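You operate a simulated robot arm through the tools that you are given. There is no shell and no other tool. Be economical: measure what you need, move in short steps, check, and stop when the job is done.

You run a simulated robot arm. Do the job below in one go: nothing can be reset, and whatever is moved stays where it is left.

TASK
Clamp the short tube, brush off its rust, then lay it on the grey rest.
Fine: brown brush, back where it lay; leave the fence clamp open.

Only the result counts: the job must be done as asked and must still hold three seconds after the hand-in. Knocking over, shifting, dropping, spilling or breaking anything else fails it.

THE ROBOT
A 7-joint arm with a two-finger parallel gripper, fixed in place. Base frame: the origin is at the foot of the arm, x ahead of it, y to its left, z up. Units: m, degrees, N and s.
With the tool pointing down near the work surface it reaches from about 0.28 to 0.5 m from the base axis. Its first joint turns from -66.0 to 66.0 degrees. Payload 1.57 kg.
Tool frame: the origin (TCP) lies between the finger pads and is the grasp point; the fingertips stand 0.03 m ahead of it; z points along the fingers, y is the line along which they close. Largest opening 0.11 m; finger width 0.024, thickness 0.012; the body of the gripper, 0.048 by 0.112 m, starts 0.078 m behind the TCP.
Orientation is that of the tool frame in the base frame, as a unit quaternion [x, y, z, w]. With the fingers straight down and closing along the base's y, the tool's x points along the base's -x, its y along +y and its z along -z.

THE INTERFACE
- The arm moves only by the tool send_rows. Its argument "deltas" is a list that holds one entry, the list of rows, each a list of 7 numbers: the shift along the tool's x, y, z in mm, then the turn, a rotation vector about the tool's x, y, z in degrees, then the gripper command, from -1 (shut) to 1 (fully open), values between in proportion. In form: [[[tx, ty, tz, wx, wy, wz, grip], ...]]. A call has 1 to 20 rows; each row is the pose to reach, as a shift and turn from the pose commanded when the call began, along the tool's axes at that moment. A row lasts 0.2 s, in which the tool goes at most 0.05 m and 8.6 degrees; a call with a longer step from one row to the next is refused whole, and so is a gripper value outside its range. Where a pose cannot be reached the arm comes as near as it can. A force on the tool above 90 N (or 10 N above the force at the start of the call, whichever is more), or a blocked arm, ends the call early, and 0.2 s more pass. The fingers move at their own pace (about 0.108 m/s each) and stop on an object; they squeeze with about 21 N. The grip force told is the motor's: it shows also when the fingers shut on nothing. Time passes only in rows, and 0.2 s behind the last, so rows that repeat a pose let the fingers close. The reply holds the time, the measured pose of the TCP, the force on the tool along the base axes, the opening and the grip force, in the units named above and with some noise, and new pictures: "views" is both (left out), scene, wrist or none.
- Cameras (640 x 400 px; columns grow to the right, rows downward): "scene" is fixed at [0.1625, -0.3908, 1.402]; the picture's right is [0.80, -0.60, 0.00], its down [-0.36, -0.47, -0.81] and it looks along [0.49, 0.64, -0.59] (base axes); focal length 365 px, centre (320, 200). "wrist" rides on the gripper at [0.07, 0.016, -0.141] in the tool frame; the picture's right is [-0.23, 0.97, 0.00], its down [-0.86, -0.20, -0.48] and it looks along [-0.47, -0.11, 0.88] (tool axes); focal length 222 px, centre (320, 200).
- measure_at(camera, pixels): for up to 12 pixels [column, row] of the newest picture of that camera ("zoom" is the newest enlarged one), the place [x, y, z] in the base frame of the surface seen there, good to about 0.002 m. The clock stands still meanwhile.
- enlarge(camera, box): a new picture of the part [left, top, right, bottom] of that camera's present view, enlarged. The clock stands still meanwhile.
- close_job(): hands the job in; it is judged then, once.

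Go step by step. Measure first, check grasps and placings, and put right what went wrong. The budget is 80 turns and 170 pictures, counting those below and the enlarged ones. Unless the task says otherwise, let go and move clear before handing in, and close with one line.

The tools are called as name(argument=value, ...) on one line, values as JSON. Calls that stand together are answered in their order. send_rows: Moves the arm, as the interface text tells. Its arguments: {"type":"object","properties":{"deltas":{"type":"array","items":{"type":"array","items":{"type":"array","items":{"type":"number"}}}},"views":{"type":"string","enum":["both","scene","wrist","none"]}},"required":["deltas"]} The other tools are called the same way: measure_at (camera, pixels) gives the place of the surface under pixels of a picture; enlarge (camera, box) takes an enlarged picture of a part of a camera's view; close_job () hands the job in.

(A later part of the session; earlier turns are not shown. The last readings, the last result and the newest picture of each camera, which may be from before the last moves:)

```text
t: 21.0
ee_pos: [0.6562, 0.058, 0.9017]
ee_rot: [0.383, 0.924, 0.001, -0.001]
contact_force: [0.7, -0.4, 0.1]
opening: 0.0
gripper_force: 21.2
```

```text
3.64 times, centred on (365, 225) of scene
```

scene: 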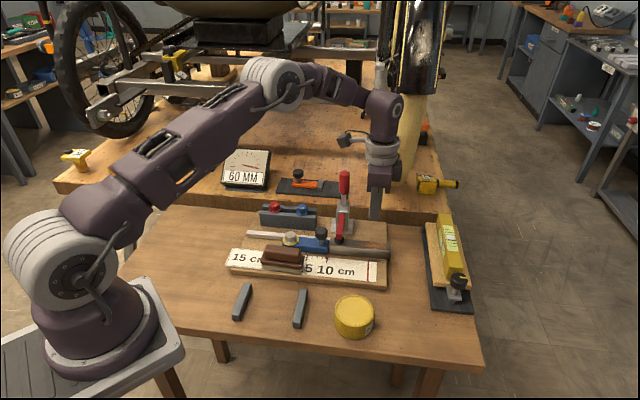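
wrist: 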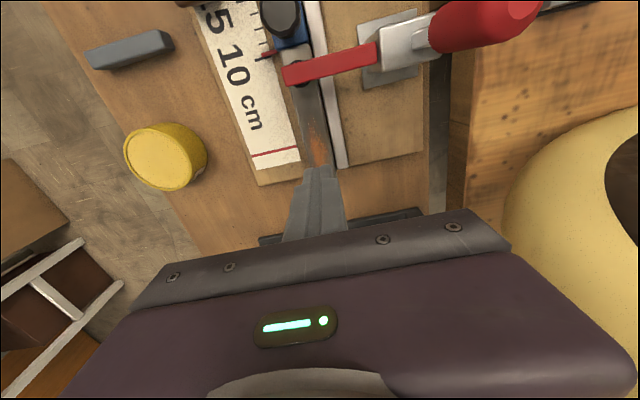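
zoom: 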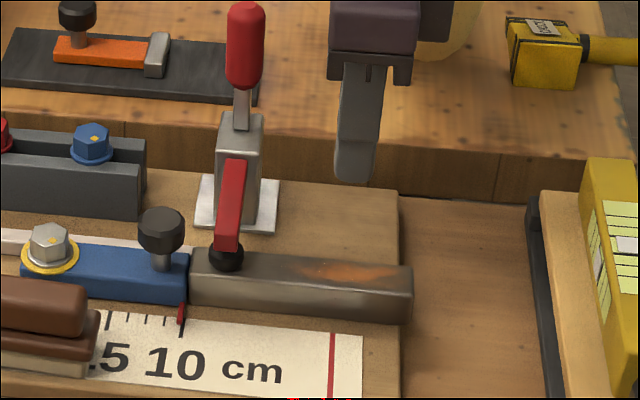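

The fingers slipped off the rounded handle: opening reads 0 and the brush still lies at its place, pixel (285,255). I'll return above it and check, then grip lower on its flange.

send_rows(deltas=[[[0, 0, -25, 0, 0, 0, -0.5], [40, -15, -25, 0, 0, 0, 0.0], [80, -30, -25, 0, 0, 0, 0.0], [120, -45, -25, 0, 0, 0, 0.0], [160, -60, -25, 0, 0, 0, 0.0], [198, -67, -10, 0, 0, 0, 0.0], [198, -67, 25, 0, 0, 0, 0.0], [198, -67, 25, 0, 0, 0, 0.0]]])

enlarge(camera="scene", box=[220, 190, 380, 290])

measure_at(camera="zoom", pixels=[[190, 260], [180, 285], [180, 303], [320, 265], [320, 300], [320, 320], [250, 270], [250, 290], [250, 308], [190, 225], [320, 240], [335, 280]])

```text
t: 22.8
ee_pos: [0.4698, 0.1491, 0.881]
ee_rot: [0.383, 0.924, 0.0, 0.0]
contact_force: [0.2, 0.1, 0.0]
opening: 0.0551
gripper_force: 0.1
```

scene: 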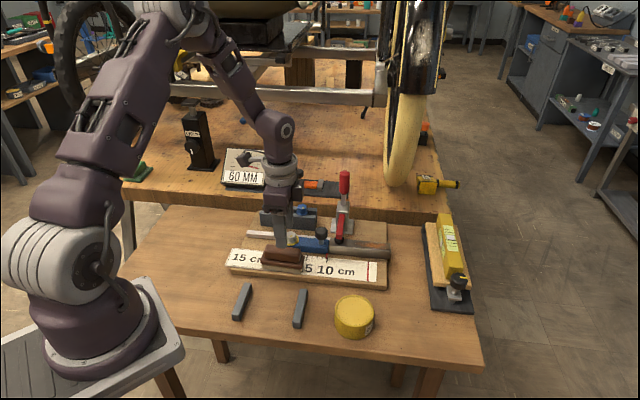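
wrist: 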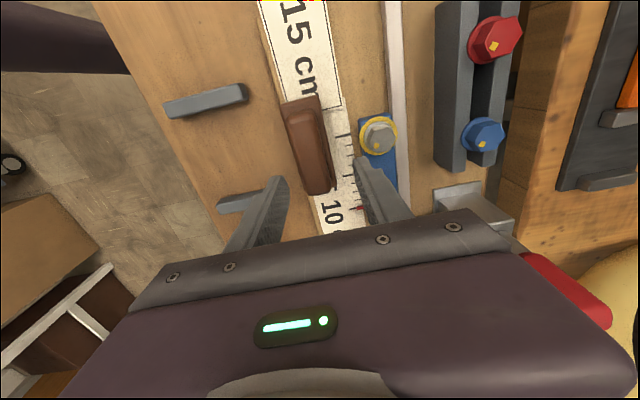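

```text
4.00 times, centred on (300, 240) of scene
```

zoom: 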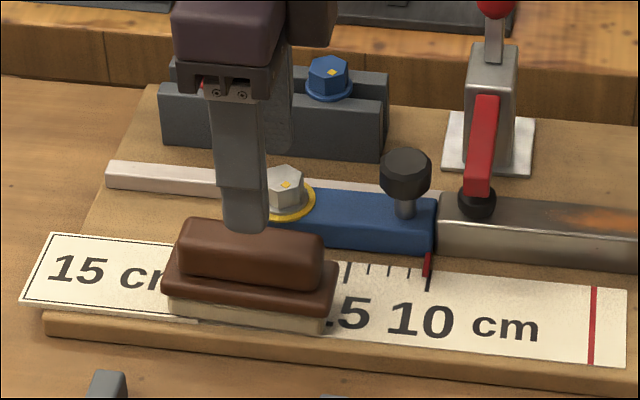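

```text
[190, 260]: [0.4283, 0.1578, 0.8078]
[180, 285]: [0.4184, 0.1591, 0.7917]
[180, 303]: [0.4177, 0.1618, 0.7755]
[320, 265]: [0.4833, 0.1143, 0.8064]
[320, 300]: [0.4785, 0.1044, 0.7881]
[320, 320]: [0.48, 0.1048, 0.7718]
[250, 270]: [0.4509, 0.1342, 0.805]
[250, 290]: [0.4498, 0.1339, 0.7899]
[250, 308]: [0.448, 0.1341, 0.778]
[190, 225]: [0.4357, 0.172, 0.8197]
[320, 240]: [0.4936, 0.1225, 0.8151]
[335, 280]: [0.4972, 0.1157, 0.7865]
```

The brush was dragged about 4 mm towards the robot, which I'll correct when putting it back. Now I'll grip lower, across the flange (TCP z 0.806).

send_rows(deltas=[[[4, -6.6, 15, 0, 0, 0, 0.0], [4, -6.6, 35, 0, 0, 0, 0.0], [4, -6.6, 55, 0, 0, 0, 0.0], [4, -6.6, 75, 0, 0, 0, 0.0], [4, -6.6, 75, 0, 0, 0, 0.0], [4, -6.6, 75, 0, 0, 0, -1], [4, -6.6, 75, 0, 0, 0, -1], [4, -6.6, 75, 0, 0, 0, -1]]])

enlarge(camera="scene", box=[220, 190, 380, 290])

```text
t: 24.6
ee_pos: [0.4602, 0.1462, 0.8035]
ee_rot: [0.383, 0.924, 0.001, 0.0]
contact_force: [-0.8, -0.9, -0.6]
opening: 0.039
gripper_force: 20.9
```

scene: 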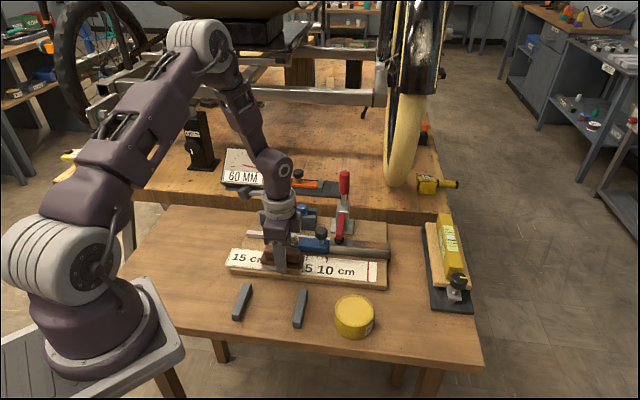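
wrist: 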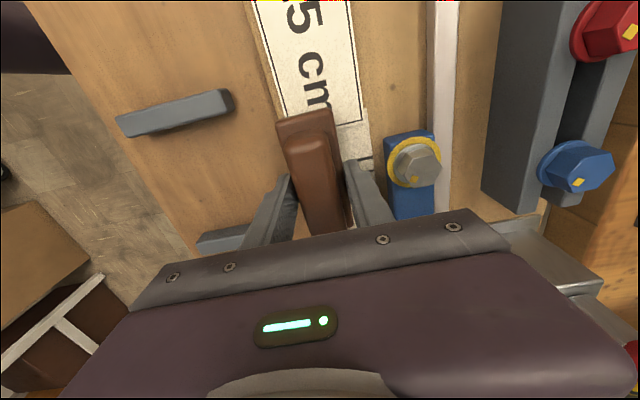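

```text
4.00 times, centred on (300, 240) of scene
```

zoom: 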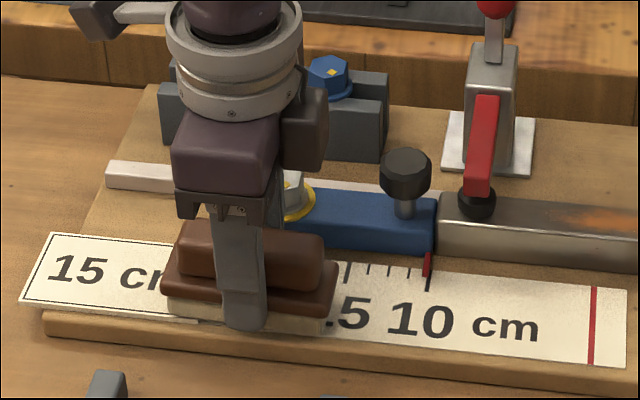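

It now grips the flange at 39 mm. I'll lift gently and check it follows.

send_rows(deltas=[[[0, 0, -10, 0, 0, 0, -1], [0, 0, -25, 0, 0, 0, -1], [0, 0, -45, 0, 0, 0, -1], [0, 0, -70, 0, 0, 0, -1], [0, 0, -95, 0, 0, 0, -1]]])

enlarge(camera="scene", box=[220, 170, 400, 290])

```text
t: 25.8
ee_pos: [0.4569, 0.1483, 0.8984]
ee_rot: [0.383, 0.924, 0.0, 0.001]
contact_force: [-0.3, -0.3, -0.9]
opening: 0.0393
gripper_force: 21.0
```

scene: 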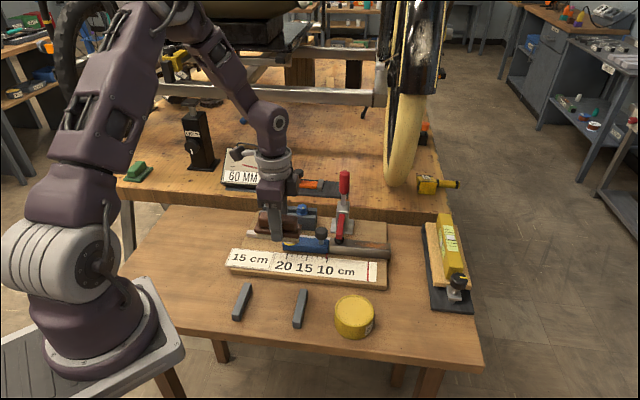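
wrist: 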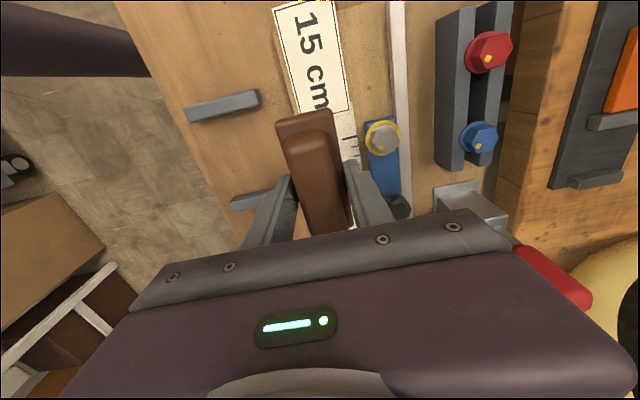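

```text
3.33 times, centred on (310, 230) of scene
```

zoom: 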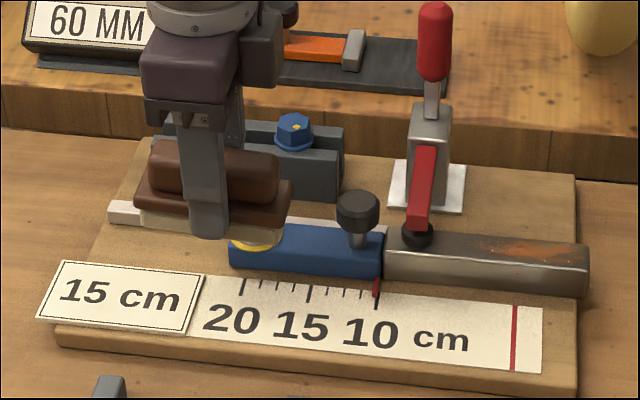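

The brush is held and level. I'll carry it over the tube's free end (s≈0.425, n≈0.502) and stop about 15 mm above.

send_rows(deltas=[[[-10, 4, -18, 0, 0, 0, -1], [-45, 18, -18, 0, 0, 0, -1], [-85, 33, -18, 0, 0, 0, -1], [-125, 48, -18, 0, 0, 0, -1], [-165, 62, -18, 0, 0, 0, -1], [-195, 71, -18, 0, 0, 0, -1], [-210, 74, -5, 0, 0, 0, -1], [-210, 74, 25, 0, 0, 0, -1], [-210, 74, 50, 0, 0, 0, -1], [-210, 74, 50, 0, 0, 0, -1]]])

enlarge(camera="scene", box=[310, 170, 420, 280])

enlarge(camera="wrist", box=[220, 40, 420, 240])

```text
t: 28.0
ee_pos: [0.6583, 0.0506, 0.8464]
ee_rot: [0.383, 0.924, 0.0, 0.0]
contact_force: [-0.6, 0.3, -0.5]
opening: 0.0394
gripper_force: 20.9
```

scene: 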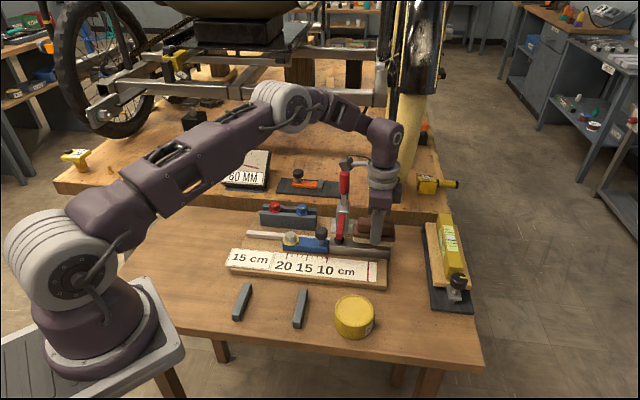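
wrist: 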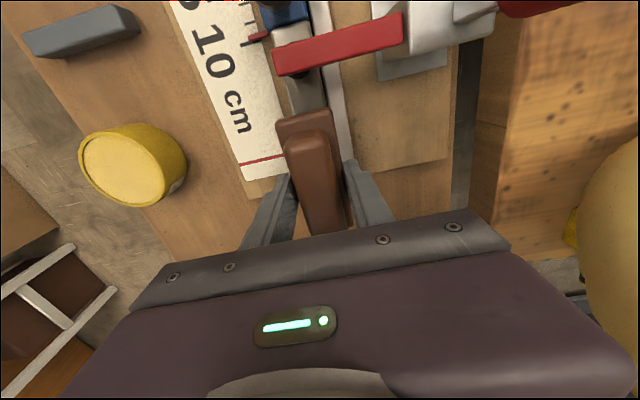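

```text
3.64 times, centred on (365, 225) of scene
```

zoom: 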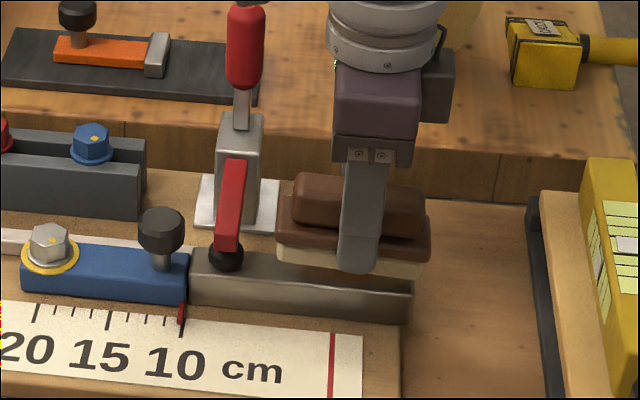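

```text
2.00 times, centred on (320, 140) of wrist
```

zoom: 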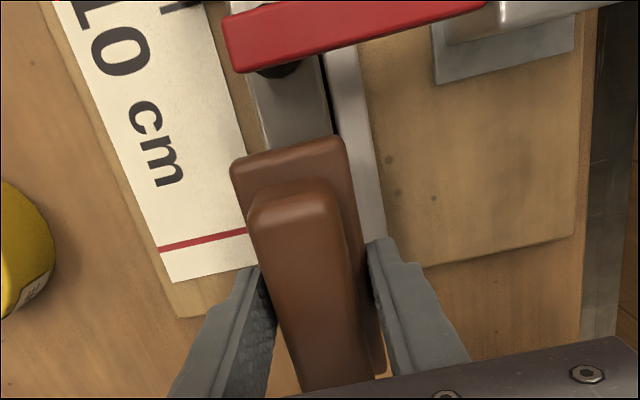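

The brush is aligned over the rusty end, about 15 mm above. I'll lower to contact while reading force.

send_rows(deltas=[[[0, 0, 8, 0, 0, 0, -1], [0, 0, 14, 0, 0, 0, -1], [0, 0, 17, 0, 0, 0, -1], [0, 0, 17, 0, 0, 0, -1]]], views="scene")

enlarge(camera="scene", box=[310, 170, 420, 280])

```text
t: 29.0
ee_pos: [0.6591, 0.0501, 0.8293]
ee_rot: [0.382, 0.924, 0.001, 0.001]
contact_force: [-2.6, 1.6, 13.0]
opening: 0.0394
gripper_force: 21.0
```

scene: 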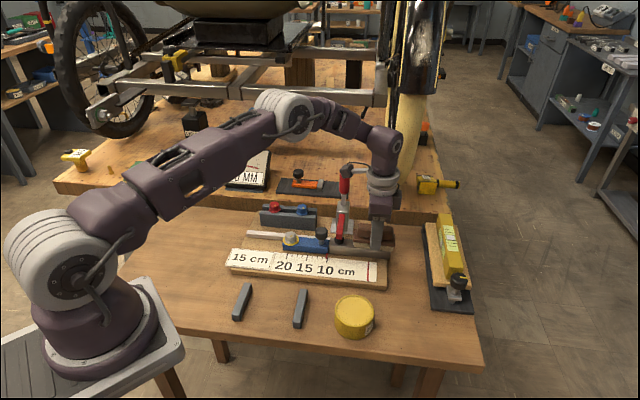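

```text
3.64 times, centred on (365, 225) of scene
```

zoom: 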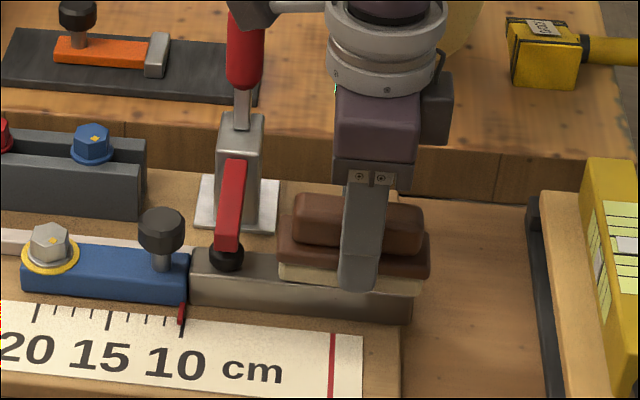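

Contact is 13 N, good for brushing. I'll do strokes along the tube, ±15 mm or so.

send_rows(deltas=[[[6, 0, 0, 0, 0, 0, -1], [12, 0, 0, 0, 0, 0, -1], [4, 0, 0, 0, 0, 0, -1], [-6, 0, 0, 0, 0, 0, -1], [-16, 0, 0, 0, 0, 0, -1], [-25, 0, 0, 0, 0, 0, -1], [-16, 0, 0, 0, 0, 0, -1], [-6, 0, 0, 0, 0, 0, -1], [4, 0, 0, 0, 0, 0, -1], [12, 0, 0, 0, 0, 0, -1], [4, 0, 0, 0, 0, 0, -1], [-6, 0, 0, 0, 0, 0, -1], [-16, 0, 0, 0, 0, 0, -1], [-25, 0, 0, 0, 0, 0, -1], [-16, 0, 0, 0, 0, 0, -1], [-6, 0, 0, 0, 0, 0, -1], [4, 0, 0, 0, 0, 0, -1], [12, 0, 0, 0, 0, 0, -1], [6, 0, 0, 0, 0, 0, -1], [0, 0, 0, 0, 0, 0, -1]]], views="scene")

enlarge(camera="scene", box=[310, 170, 420, 280])

```text
t: 33.2
ee_pos: [0.6592, 0.0518, 0.8305]
ee_rot: [0.383, 0.924, 0.001, 0.0]
contact_force: [0.4, -0.5, -0.2]
opening: 0.039
gripper_force: 20.9
```

scene: 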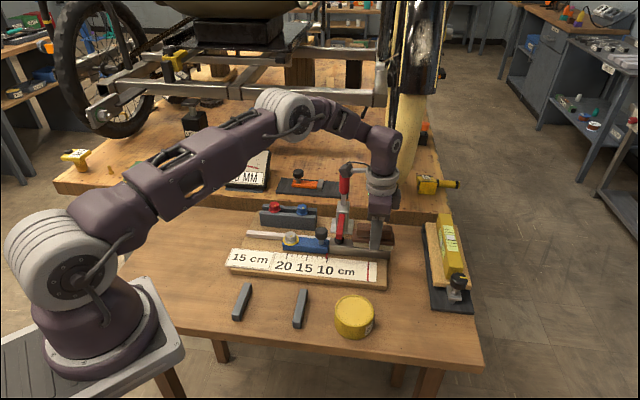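

```text
3.64 times, centred on (365, 225) of scene
```

zoom: 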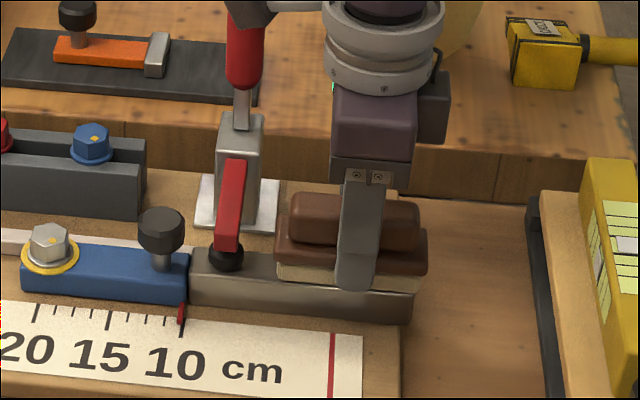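

Contact force faded to zero (the brush slid a bit in the grip). I'll lift and see how much rust is left.

send_rows(deltas=[[[0, 0, -30, 0, 0, 0, -1], [0, 0, -65, 0, 0, 0, -1], [0, 0, -90, 0, 0, 0, -1], [0, 0, -90, 0, 0, 0, -1]]])

enlarge(camera="scene", box=[310, 160, 420, 270])

```text
t: 34.2
ee_pos: [0.6615, 0.0528, 0.921]
ee_rot: [0.384, 0.924, 0.0, 0.0]
contact_force: [-0.3, 0.6, -0.3]
opening: 0.0394
gripper_force: 20.7
```

scene: 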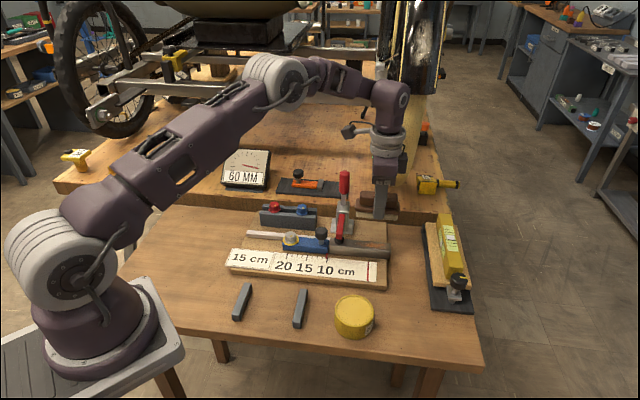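
wrist: 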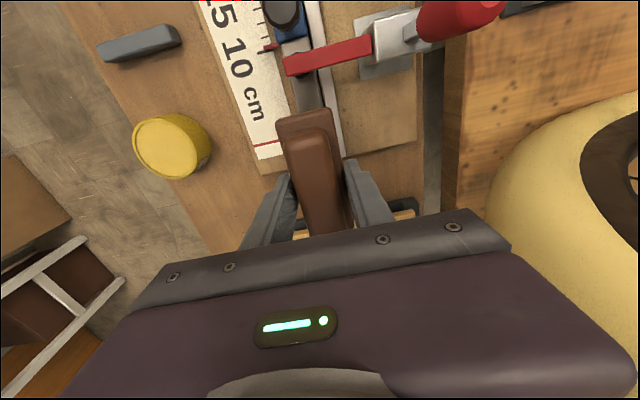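

```text
3.64 times, centred on (365, 215) of scene
```

zoom: 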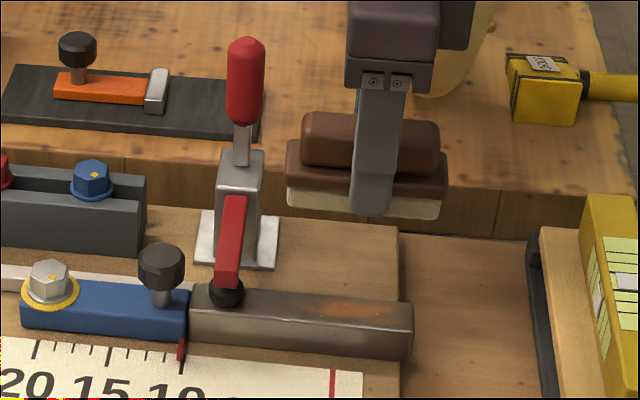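

The rust has faded but is still visible at zoom (345,308). I'll go down again with slightly more depth and repeat strokes, deepening slowly.

send_rows(deltas=[[[0, 0, 40, 0, 0, 0, -1], [0, 0, 80, 0, 0, 0, -1], [0, 0, 93, 0, 0, 0, -1], [10, 0, 94, 0, 0, 0, -1], [0, 0, 94, 0, 0, 0, -1], [-12, 0, 94, 0, 0, 0, -1], [-24, 0, 94, 0, 0, 0, -1], [-12, 0, 94.5, 0, 0, 0, -1], [0, 0, 94.5, 0, 0, 0, -1], [10, 0, 94.5, 0, 0, 0, -1], [0, 0, 95, 0, 0, 0, -1], [-12, 0, 95, 0, 0, 0, -1], [-24, 0, 95, 0, 0, 0, -1], [-12, 0, 95.5, 0, 0, 0, -1], [0, 0, 95.5, 0, 0, 0, -1], [10, 0, 95.5, 0, 0, 0, -1], [0, 0, 96, 0, 0, 0, -1], [-12, 0, 96, 0, 0, 0, -1], [-24, 0, 96, 0, 0, 0, -1], [-12, 0, 96, 0, 0, 0, -1]]], views="none")

send_rows(deltas=[[[12, 0, 0.3, 0, 0, 0, -1], [22, 0, 0.5, 0, 0, 0, -1], [12, 0, 0.8, 0, 0, 0, -1], [0, 0, 1, 0, 0, 0, -1], [-12, 0, 1, 0, 0, 0, -1], [0, 0, 1.2, 0, 0, 0, -1], [12, 0, 1.4, 0, 0, 0, -1], [22, 0, 1.6, 0, 0, 0, -1], [12, 0, 1.8, 0, 0, 0, -1], [0, 0, 2, 0, 0, 0, -1], [-12, 0, 2, 0, 0, 0, -1], [0, 0, 2, 0, 0, 0, -1], [12, 0, 2, 0, 0, 0, -1], [12, 0, -30, 0, 0, 0, -1], [12, 0, -65, 0, 0, 0, -1], [12, 0, -95, 0, 0, 0, -1]]])

enlarge(camera="scene", box=[310, 160, 420, 270])

```text
t: 38.4
ee_pos: [0.6689, 0.0406, 0.8235]
ee_rot: [0.383, 0.924, -0.001, -0.001]
contact_force: [0.4, -0.6, -0.2]
opening: 0.0391
gripper_force: 20.8
```

```text
t: 41.8
ee_pos: [0.6575, 0.0499, 0.9209]
ee_rot: [0.383, 0.924, -0.001, 0.0]
contact_force: [-0.6, 0.1, -1.3]
opening: 0.0392
gripper_force: 20.8
```

scene: 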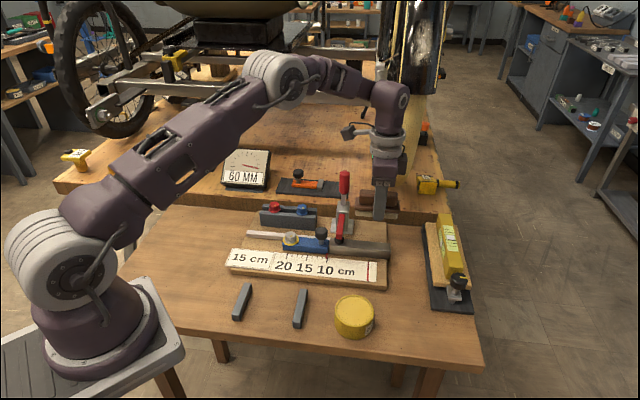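
wrist: 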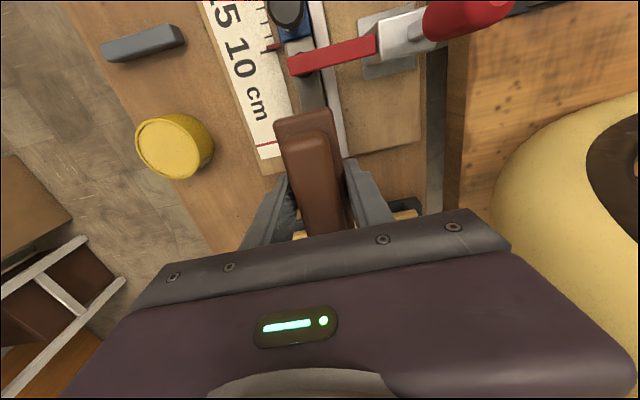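

```text
3.64 times, centred on (365, 215) of scene
```

zoom: 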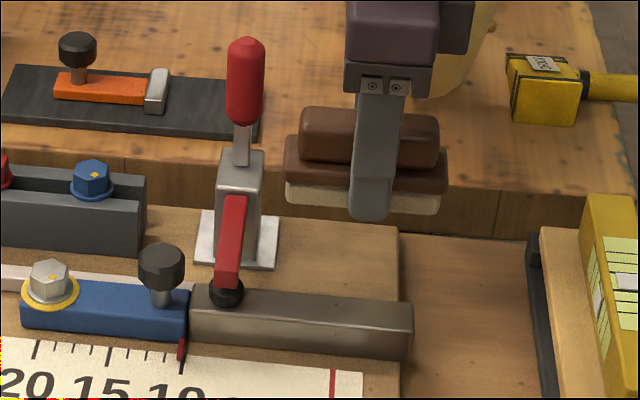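

The tube top is clean now. Before putting the brush back I'll measure the brush relative to the fingertips.

measure_at(camera="zoom", pixels=[[290, 198], [330, 204], [430, 210], [335, 165], [430, 175], [290, 160], [438, 185], [370, 212], [330, 190], [425, 198], [286, 180], [446, 190]])

enlarge(camera="scene", box=[340, 180, 400, 240])

```text
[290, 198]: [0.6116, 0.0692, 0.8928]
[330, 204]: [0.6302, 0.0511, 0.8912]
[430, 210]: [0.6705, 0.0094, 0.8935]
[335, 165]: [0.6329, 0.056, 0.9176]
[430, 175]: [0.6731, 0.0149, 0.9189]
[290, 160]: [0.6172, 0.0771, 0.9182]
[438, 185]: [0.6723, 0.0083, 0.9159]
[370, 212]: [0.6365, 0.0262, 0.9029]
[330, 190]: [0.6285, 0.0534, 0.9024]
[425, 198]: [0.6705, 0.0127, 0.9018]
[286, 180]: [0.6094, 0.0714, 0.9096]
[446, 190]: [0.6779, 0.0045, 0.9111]
```

```text
6.67 times, centred on (370, 210) of scene
```

zoom: 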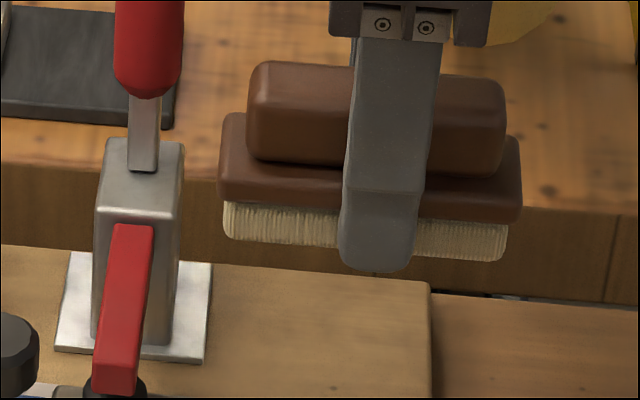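

The brush is level and square in the grip, its bottom flush with the fingertips. I'll carry it back to above its spot (n 0.434, s 0.226).

send_rows(deltas=[[[40, -14, -10, 0, 0, 0, -1], [80, -27, -10, 0, 0, 0, -1], [120, -41, -10, 0, 0, 0, -1], [160, -54, -10, 0, 0, 0, -1], [190, -64, -5, 0, 0, 0, -1], [203.6, -67.6, 20, 0, 0, 0, -1], [203.6, -67.6, 55, 0, 0, 0, -1], [203.6, -67.6, 90, 0, 0, 0, -1], [203.6, -67.6, 100, 0, 0, 0, -1], [203.6, -67.6, 100, 0, 0, 0, -1]]])

enlarge(camera="scene", box=[220, 190, 380, 290])

measure_at(camera="zoom", pixels=[[180, 240], [190, 250], [300, 255], [320, 262], [335, 265], [170, 235], [215, 320], [140, 310]])

```text
t: 44.0
ee_pos: [0.4691, 0.1469, 0.8162]
ee_rot: [0.382, 0.924, 0.0, 0.0]
contact_force: [0.4, 0.1, -0.2]
opening: 0.0392
gripper_force: 21.4
```

scene: 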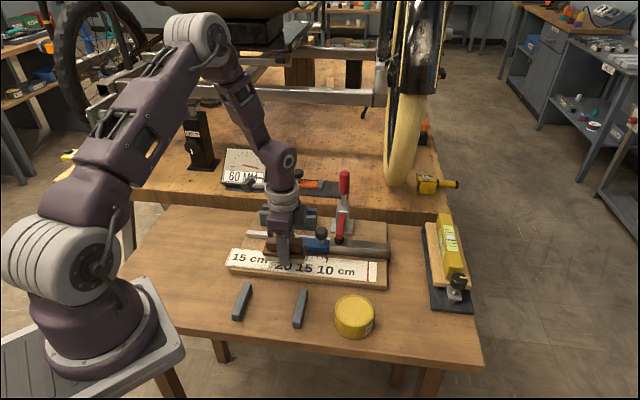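
wrist: 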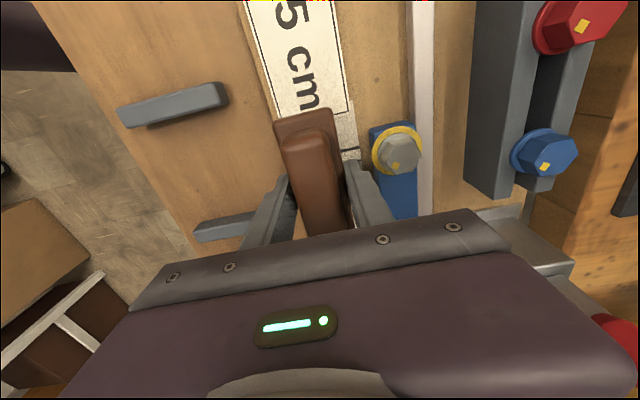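

```text
4.00 times, centred on (300, 240) of scene
```

zoom: 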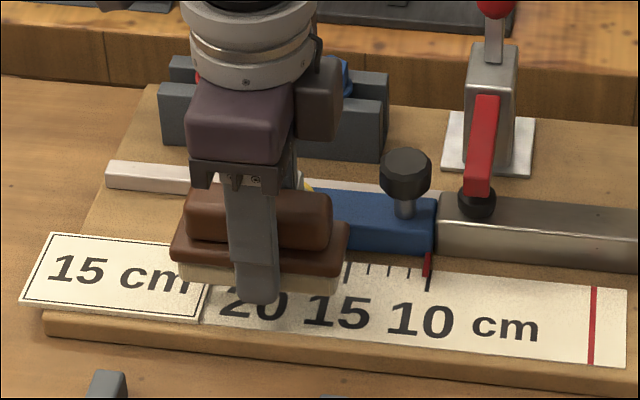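

```text
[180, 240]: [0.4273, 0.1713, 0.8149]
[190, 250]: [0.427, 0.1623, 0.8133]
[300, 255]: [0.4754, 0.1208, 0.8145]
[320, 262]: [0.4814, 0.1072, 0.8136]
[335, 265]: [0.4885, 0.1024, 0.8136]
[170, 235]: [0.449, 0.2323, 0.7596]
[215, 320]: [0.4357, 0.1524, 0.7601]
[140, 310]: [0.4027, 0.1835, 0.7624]
```

Nearly aligned; I'll correct 2.5 mm towards the robot and 1.5 mm along, lower 23 mm and release.

send_rows(deltas=[[[1.5, -2.5, 10, 0, 0, 0, -1], [1.5, -2.5, 18, 0, 0, 0, -1], [1.5, -2.5, 22.5, 0, 0, 0, -1], [1.5, -2.5, 23, 0, 0, 0, -1]]], views="scene")

enlarge(camera="scene", box=[220, 190, 380, 290])

```text
t: 45.0
ee_pos: [0.4665, 0.1456, 0.796]
ee_rot: [0.382, 0.924, 0.0, 0.0]
contact_force: [-0.6, -0.4, 6.0]
opening: 0.0391
gripper_force: 21.1
```

scene: 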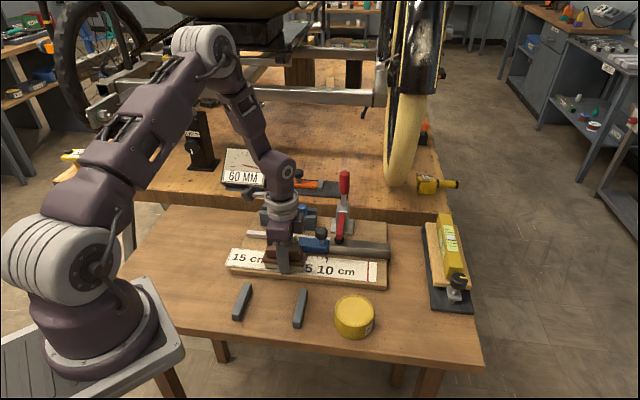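

```text
4.00 times, centred on (300, 240) of scene
```

zoom: 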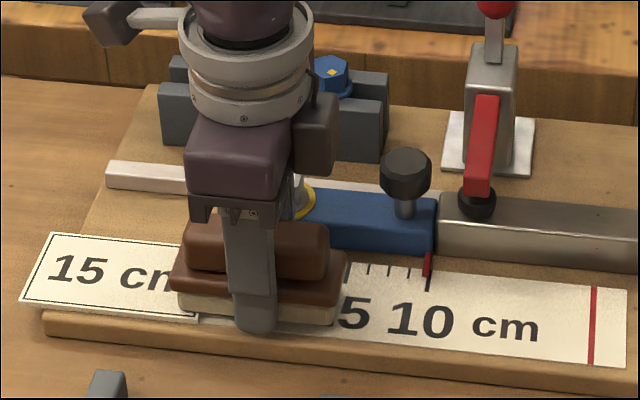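

The brush touches down (6 N) and matches its original outline within about 1–2 mm. I'll release and rise.

send_rows(deltas=[[[0, 0, 0, 0, 0, 0, 0.0], [0, 0, 0, 0, 0, 0, 0.0], [0, 0, -20, 0, 0, 0, 0.0], [0, 0, -50, 0, 0, 0, 0.0], [0, 0, -90, 0, 0, 0, 0.0], [0, 0, -130, 0, 0, 0, 0.0], [0, 0, -170, 0, 0, 0, 0.0], [0, 0, -200, 0, 0, 0, 0.0]]])

enlarge(camera="scene", box=[220, 190, 380, 290])

measure_at(camera="zoom", pixels=[[190, 260], [180, 285], [180, 303], [320, 265], [320, 300], [320, 320], [250, 290], [500, 210], [630, 260], [480, 250]])

```text
t: 46.8
ee_pos: [0.4651, 0.1486, 0.9961]
ee_rot: [0.383, 0.924, -0.001, 0.0]
contact_force: [0.3, -0.3, -0.1]
opening: 0.0552
gripper_force: 0.1
```

scene: 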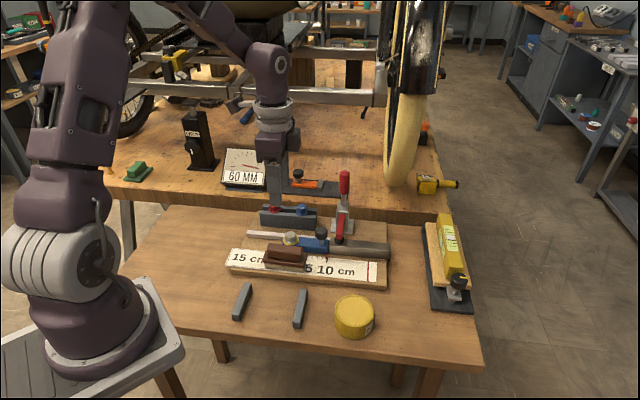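
wrist: 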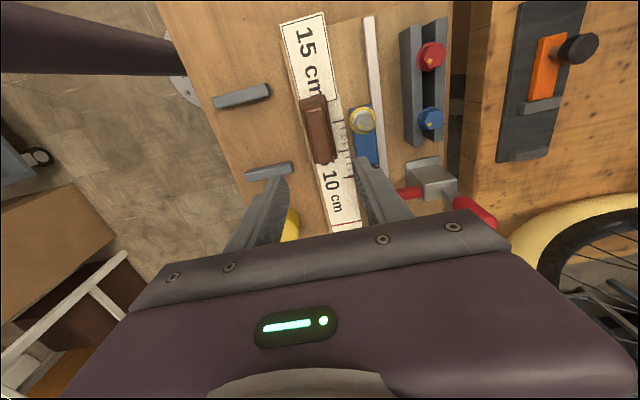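

```text
4.00 times, centred on (300, 240) of scene
```

zoom: 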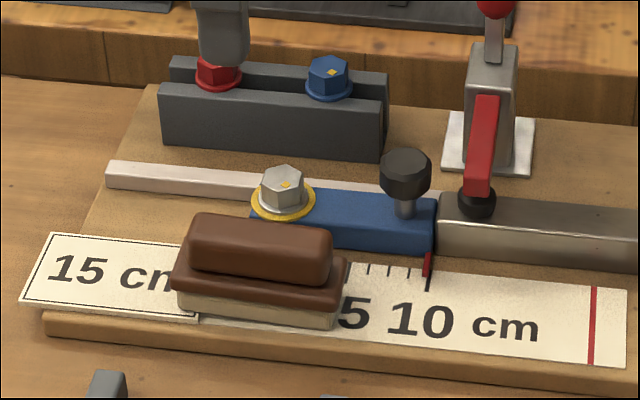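

```text
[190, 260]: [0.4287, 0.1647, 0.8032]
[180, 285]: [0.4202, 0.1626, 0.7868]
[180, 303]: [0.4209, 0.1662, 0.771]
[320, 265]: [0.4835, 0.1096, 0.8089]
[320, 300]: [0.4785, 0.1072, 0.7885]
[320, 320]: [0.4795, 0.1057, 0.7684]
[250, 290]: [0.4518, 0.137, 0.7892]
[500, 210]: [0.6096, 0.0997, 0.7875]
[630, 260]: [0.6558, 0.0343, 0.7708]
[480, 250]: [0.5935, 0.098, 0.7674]
```

Brush is back in place. Next I'll turn the tool again to re-grip the clamp handle and open it.

send_rows(deltas=[[[-10, 2, -10, 0, 0, -8, 0.1], [-20, 4, -20, 0, 0, -16, 0.1], [-30, 6, -30, 0, 0, -24, 0.1], [-40, 8, -40, 0, 0, -32, 0.1], [-50, 10, -50, 0, 0, -40, 0.1], [-60, 13, -54, 0, 0, -48, 0.1], [-70, 16, -54, 0, 0, -56, 0.1], [-80, 18, -54, 0, 0, -64, 0.1], [-90, 20, -54, 0, 0, -72, 0.1], [-100, 23, -54, 0, 0, -80, 0.1], [-112, 25, -54, 0, 0, -88, 0.1], [-121, 26, -54, 0, 0, -90, 0.1], [-121, 26, -54, 0, 0, -90, 0.1]]], views="none")

send_rows(deltas=[[[0, 0, 0, 0, -8, 0, 0.1], [0, 0, 0, 0, -16, 0, 0.1], [0, 0, 0, 0, -24, 0, 0.1], [0, 0, 0, 0, -32, 0, 0.1], [0, 0, 0, 0, -40, 0, 0.1], [0, 0, 0, 0, -48, 0, 0.1], [0, 0, 0, 0, -56, 0, 0.1], [0, 0, 0, 0, -60, 0, 0.1], [0, 0, 0, 0, -60, 0, 0.1]]])

enlarge(camera="scene", box=[300, 150, 400, 270])

```text
t: 49.6
ee_pos: [0.5695, 0.0796, 1.0504]
ee_rot: [-0.384, 0.923, 0.0, -0.001]
contact_force: [-0.3, -0.6, 0.3]
opening: 0.0604
gripper_force: 0.1
```

```text
t: 51.6
ee_pos: [0.5698, 0.0791, 1.0499]
ee_rot: [-0.331, 0.799, 0.191, 0.463]
contact_force: [-0.2, -0.6, 0.9]
opening: 0.0604
gripper_force: 0.1
```

scene: 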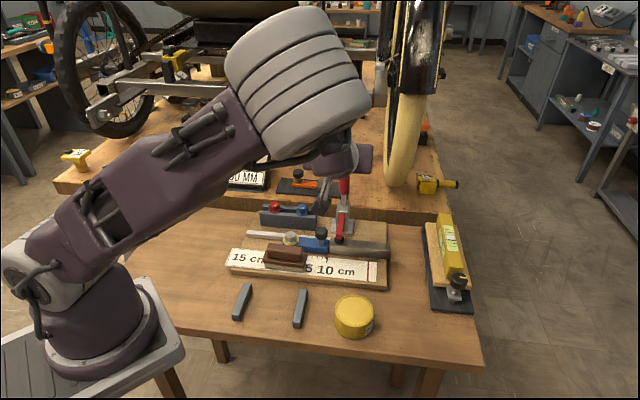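
wrist: 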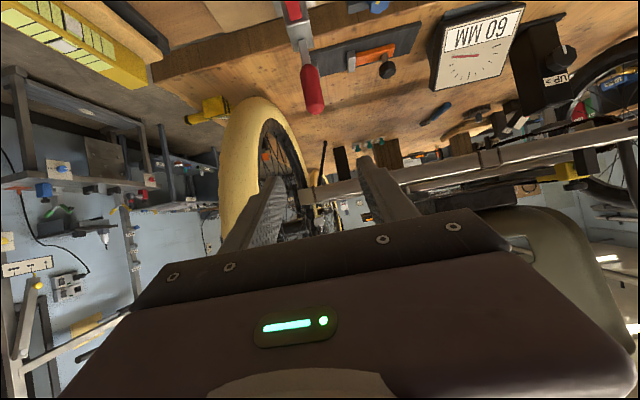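

```text
3.33 times, centred on (350, 210) of scene
```

zoom: 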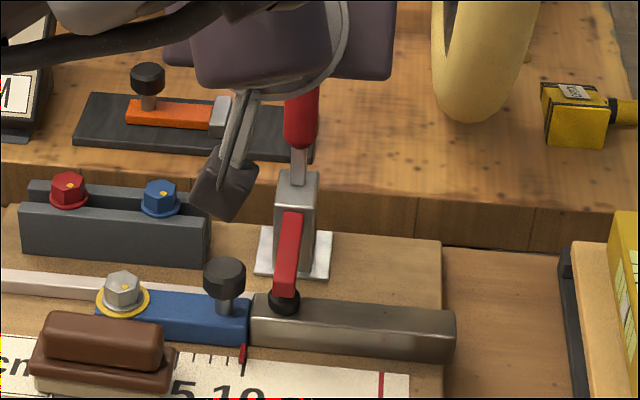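

The handle shows in the wrist view at (312,90). I'll measure it for the approach.

measure_at(camera="wrist", pixels=[[310, 75], [313, 95], [315, 110], [304, 90], [321, 90], [303, 45]])

```text
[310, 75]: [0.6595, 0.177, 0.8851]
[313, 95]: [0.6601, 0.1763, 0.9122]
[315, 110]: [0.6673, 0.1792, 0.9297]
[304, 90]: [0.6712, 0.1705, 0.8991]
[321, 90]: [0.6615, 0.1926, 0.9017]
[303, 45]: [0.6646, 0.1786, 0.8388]
```

The handle stands upright with centre at n≈0.602, z 0.88–0.93. I'll approach, close on it at z≈0.90.

send_rows(deltas=[[[20, 1, 10, 0, 0, 0, 0.1], [40, 2, 35, 0, 0, 0, 0.1], [55, 3, 75, 0, 0, 0, 0.1], [58.4, 3, 115, 0, 0, 0, 0.1], [58.4, 3, 160, 0, 0, 0, 0.1], [58.4, 3, 199, 0, 0, 0, 0.1], [58.4, 3, 199, 0, 0, 0, 0.1], [58.4, 3, 199, 0, 0, 0, -1], [58.4, 3, 199, 0, 0, 0, -1], [58.4, 3, 199, 0, 0, 0, -1]]])

enlarge(camera="scene", box=[300, 150, 400, 270])

```text
t: 53.8
ee_pos: [0.6697, 0.182, 0.9005]
ee_rot: [-0.334, 0.799, 0.193, 0.461]
contact_force: [-6.1, 12.1, -3.4]
opening: 0.0255
gripper_force: 36.5
```

scene: 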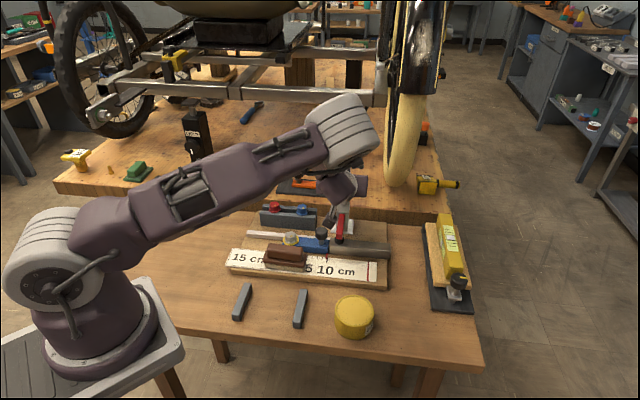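
wrist: 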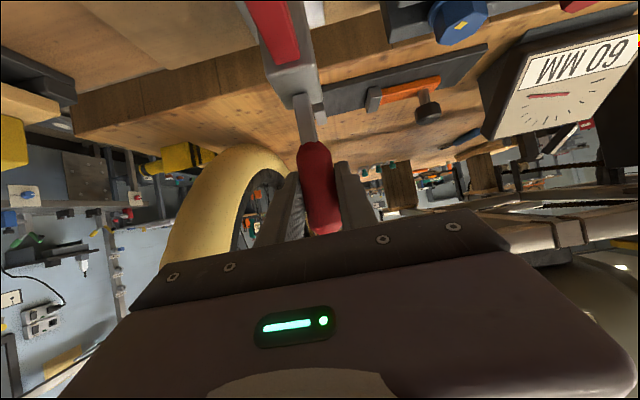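

```text
3.33 times, centred on (350, 210) of scene
```

zoom: 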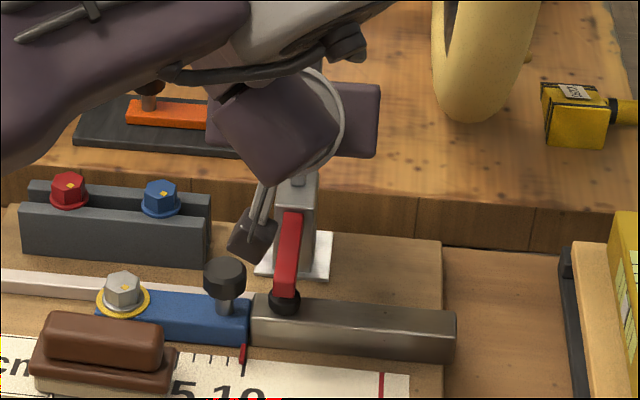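

Handle gripped (25.5 mm). I'll swing it back along the same arc to its open position.

send_rows(deltas=[[[-3.6, 0, 8, 0, 2, 0, -1], [-6.5, 0, 15.9, 0, 5, 0, -1], [-8.2, 0, 24, 0, 7, 0, -1], [-9.4, 0, 32, 0, 10, 0, -1], [-9.4, 0, 40, 0, 12, 0, -1], [-8.8, 0, 48.4, 0, 15, 0, -1], [-7, 0, 56.5, 0, 17, 0, -1], [-4.8, 0, 64.3, 0, 20, 0, -1], [-2, 0, 71, 0, 22, 0, -1], [0.9, 0, 76.8, 0, 24, 0, -1], [3.9, 0, 81.5, 0, 25, 0, -1], [3.9, 0, 81.5, 0, 25, 0, -1]]])

enlarge(camera="scene", box=[300, 150, 400, 270])

```text
t: 56.4
ee_pos: [0.7184, 0.2307, 0.8593]
ee_rot: [-0.366, 0.88, 0.115, 0.279]
contact_force: [-22.5, -19.3, 51.3]
opening: 0.0249
gripper_force: 36.8
```

scene: 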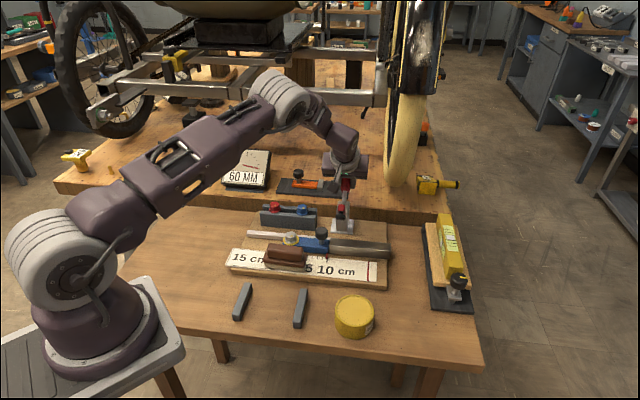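
wrist: 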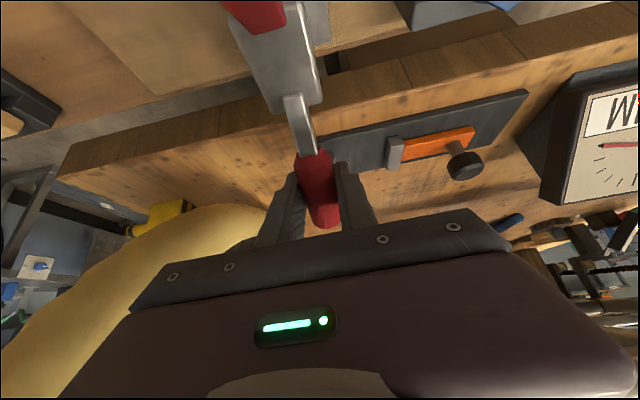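

```text
3.33 times, centred on (350, 210) of scene
```

zoom: 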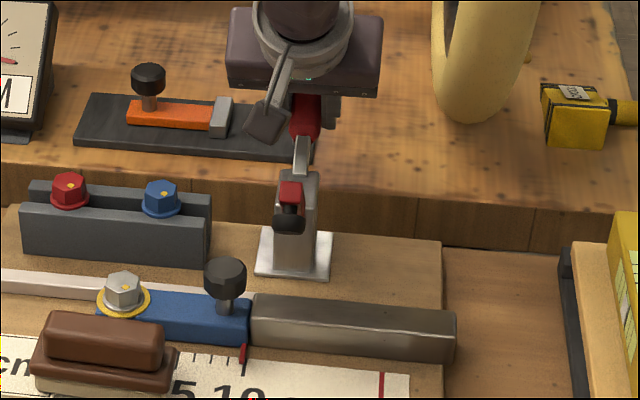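

The clamp is open again (51 N against its stop). I'll release, back off and turn upright for the tube.

send_rows(deltas=[[[0, 0, 0, 0, 0, 0, -0.3], [0, 0, 0, 0, 0, 0, 0.1], [0, 0, 0, 0, 0, 0, 0.1], [0, 0, -35, 0, 0, 0, 0.1], [0, 0, -75, 0, 0, 0, 0.1], [0, 0, -115, 0, 0, 0, 0.1], [3, 0, -155, 0, 8, 0, 0.1], [5, 0, -195, 0, 16, 0, 0.1], [8, 0, -238, 0, 24, 0, 0.1], [8, 0, -238, 0, 32, 0, 0.1], [8, 0, -238, 0, 35, 0, 0.1], [8, 0, -238, 0, 35, 0, 0.1]]], views="none")

send_rows(deltas=[[[0, 0, 0, 0, 0, 8, 0.1], [0, 0, 0, 0, 0, 16, 0.1], [0, 0, 0, 0, 0, 24, 0.1], [0, 0, 0, 0, 0, 32, 0.1], [0, 0, 0, 0, 0, 40, 0.1], [0, 0, 0, 0, 0, 48, 0.1], [0, 0, 0, 0, 0, 56, 0.1], [0, 0, 0, 0, 0, 64, 0.1], [0, 0, 0, 0, 0, 72, 0.1], [0, 0, 0, 0, 0, 80, 0.1], [0, 0, 0, 0, 0, 88, 0.1], [0, 0, 0, 0, 0, 90, 0.1], [0, 0, 0, 0, 0, 90, 0.1]]])

enlarge(camera="scene", box=[310, 170, 410, 270])

```text
t: 59.0
ee_pos: [0.6177, 0.1303, 1.0463]
ee_rot: [-0.382, 0.924, 0.0, -0.001]
contact_force: [-0.5, -1.0, -0.2]
opening: 0.0607
gripper_force: 0.1
```

```text
t: 61.8
ee_pos: [0.6153, 0.1297, 1.046]
ee_rot: [0.383, 0.924, 0.0, 0.0]
contact_force: [-0.1, 0.3, 0.7]
opening: 0.0604
gripper_force: 0.1
```

scene: 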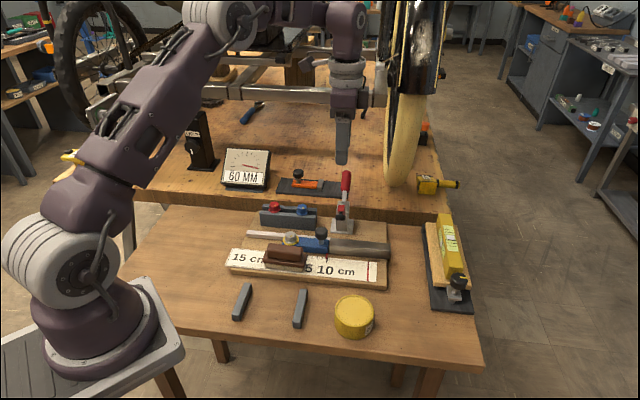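
wrist: 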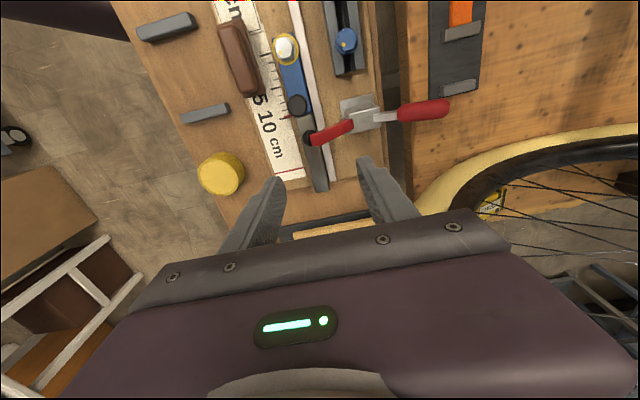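

```text
4.00 times, centred on (360, 220) of scene
```

zoom: 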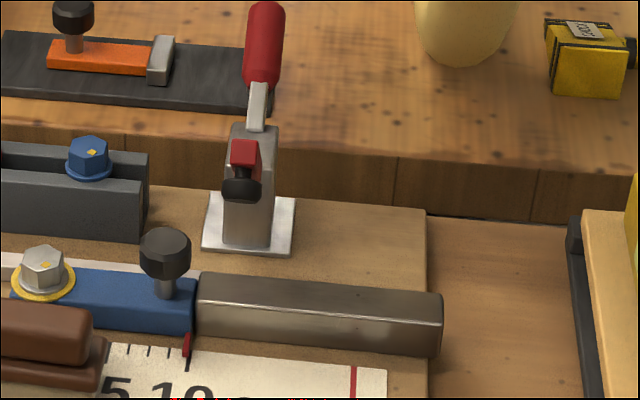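

The clamp is open as at the start and the tube is clean. I'll measure the tube edges and the rests for grasp and placement.

measure_at(camera="zoom", pixels=[[203, 278], [200, 298], [198, 322], [437, 298], [440, 318], [438, 350], [320, 285], [320, 305], [320, 325], [320, 340], [205, 290], [430, 310]])

enlarge(camera="wrist", box=[250, 60, 410, 220])

measure_at(camera="zoom", pixels=[[220, 370], [290, 510], [300, 380], [250, 390], [275, 390], [290, 360], [235, 350]])

enlarge(camera="scene", box=[220, 270, 330, 340])

measure_at(camera="zoom", pixels=[[128, 90], [175, 90], [78, 250], [125, 265], [150, 90], [105, 240], [468, 130], [510, 135], [435, 300], [475, 315], [490, 140], [457, 300]])

```text
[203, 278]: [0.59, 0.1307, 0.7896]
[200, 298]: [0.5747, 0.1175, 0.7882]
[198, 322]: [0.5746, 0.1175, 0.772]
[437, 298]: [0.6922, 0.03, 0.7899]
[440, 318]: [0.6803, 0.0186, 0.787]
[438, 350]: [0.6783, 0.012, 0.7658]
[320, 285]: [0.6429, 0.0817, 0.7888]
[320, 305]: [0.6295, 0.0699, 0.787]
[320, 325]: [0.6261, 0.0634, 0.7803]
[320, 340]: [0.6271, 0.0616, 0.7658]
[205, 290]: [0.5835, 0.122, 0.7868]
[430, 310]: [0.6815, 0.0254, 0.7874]
```

```text
2.50 times, centred on (330, 140) of wrist
```

zoom: 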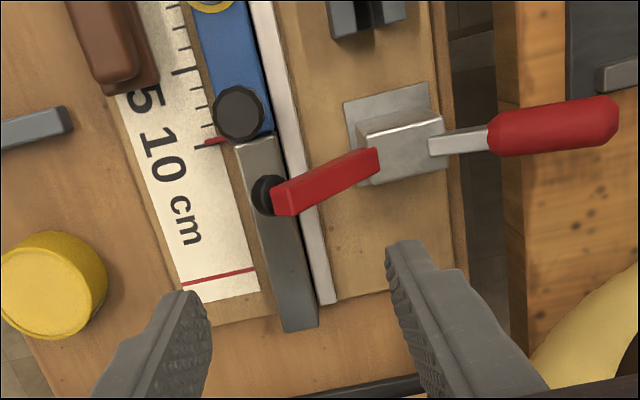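

```text
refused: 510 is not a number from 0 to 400
```

```text
5.71 times, centred on (275, 305) of scene
```

zoom: 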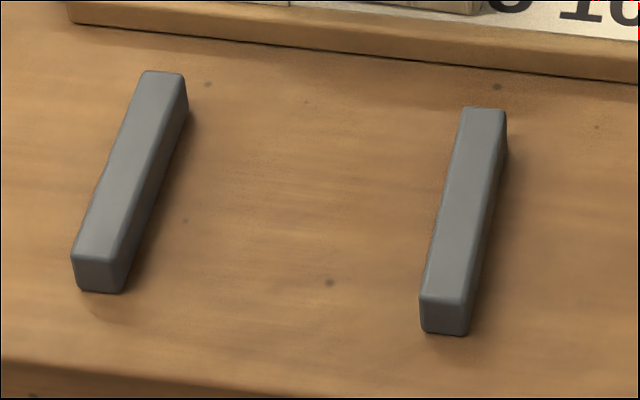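

```text
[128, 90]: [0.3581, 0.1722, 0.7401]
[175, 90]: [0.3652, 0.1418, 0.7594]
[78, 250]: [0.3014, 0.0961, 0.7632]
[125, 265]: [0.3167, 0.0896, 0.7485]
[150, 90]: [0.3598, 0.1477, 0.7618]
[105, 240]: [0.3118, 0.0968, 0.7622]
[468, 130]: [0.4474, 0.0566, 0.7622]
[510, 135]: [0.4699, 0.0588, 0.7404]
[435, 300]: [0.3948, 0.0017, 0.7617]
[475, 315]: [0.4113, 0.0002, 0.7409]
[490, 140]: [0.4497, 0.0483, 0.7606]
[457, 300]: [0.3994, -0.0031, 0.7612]
```

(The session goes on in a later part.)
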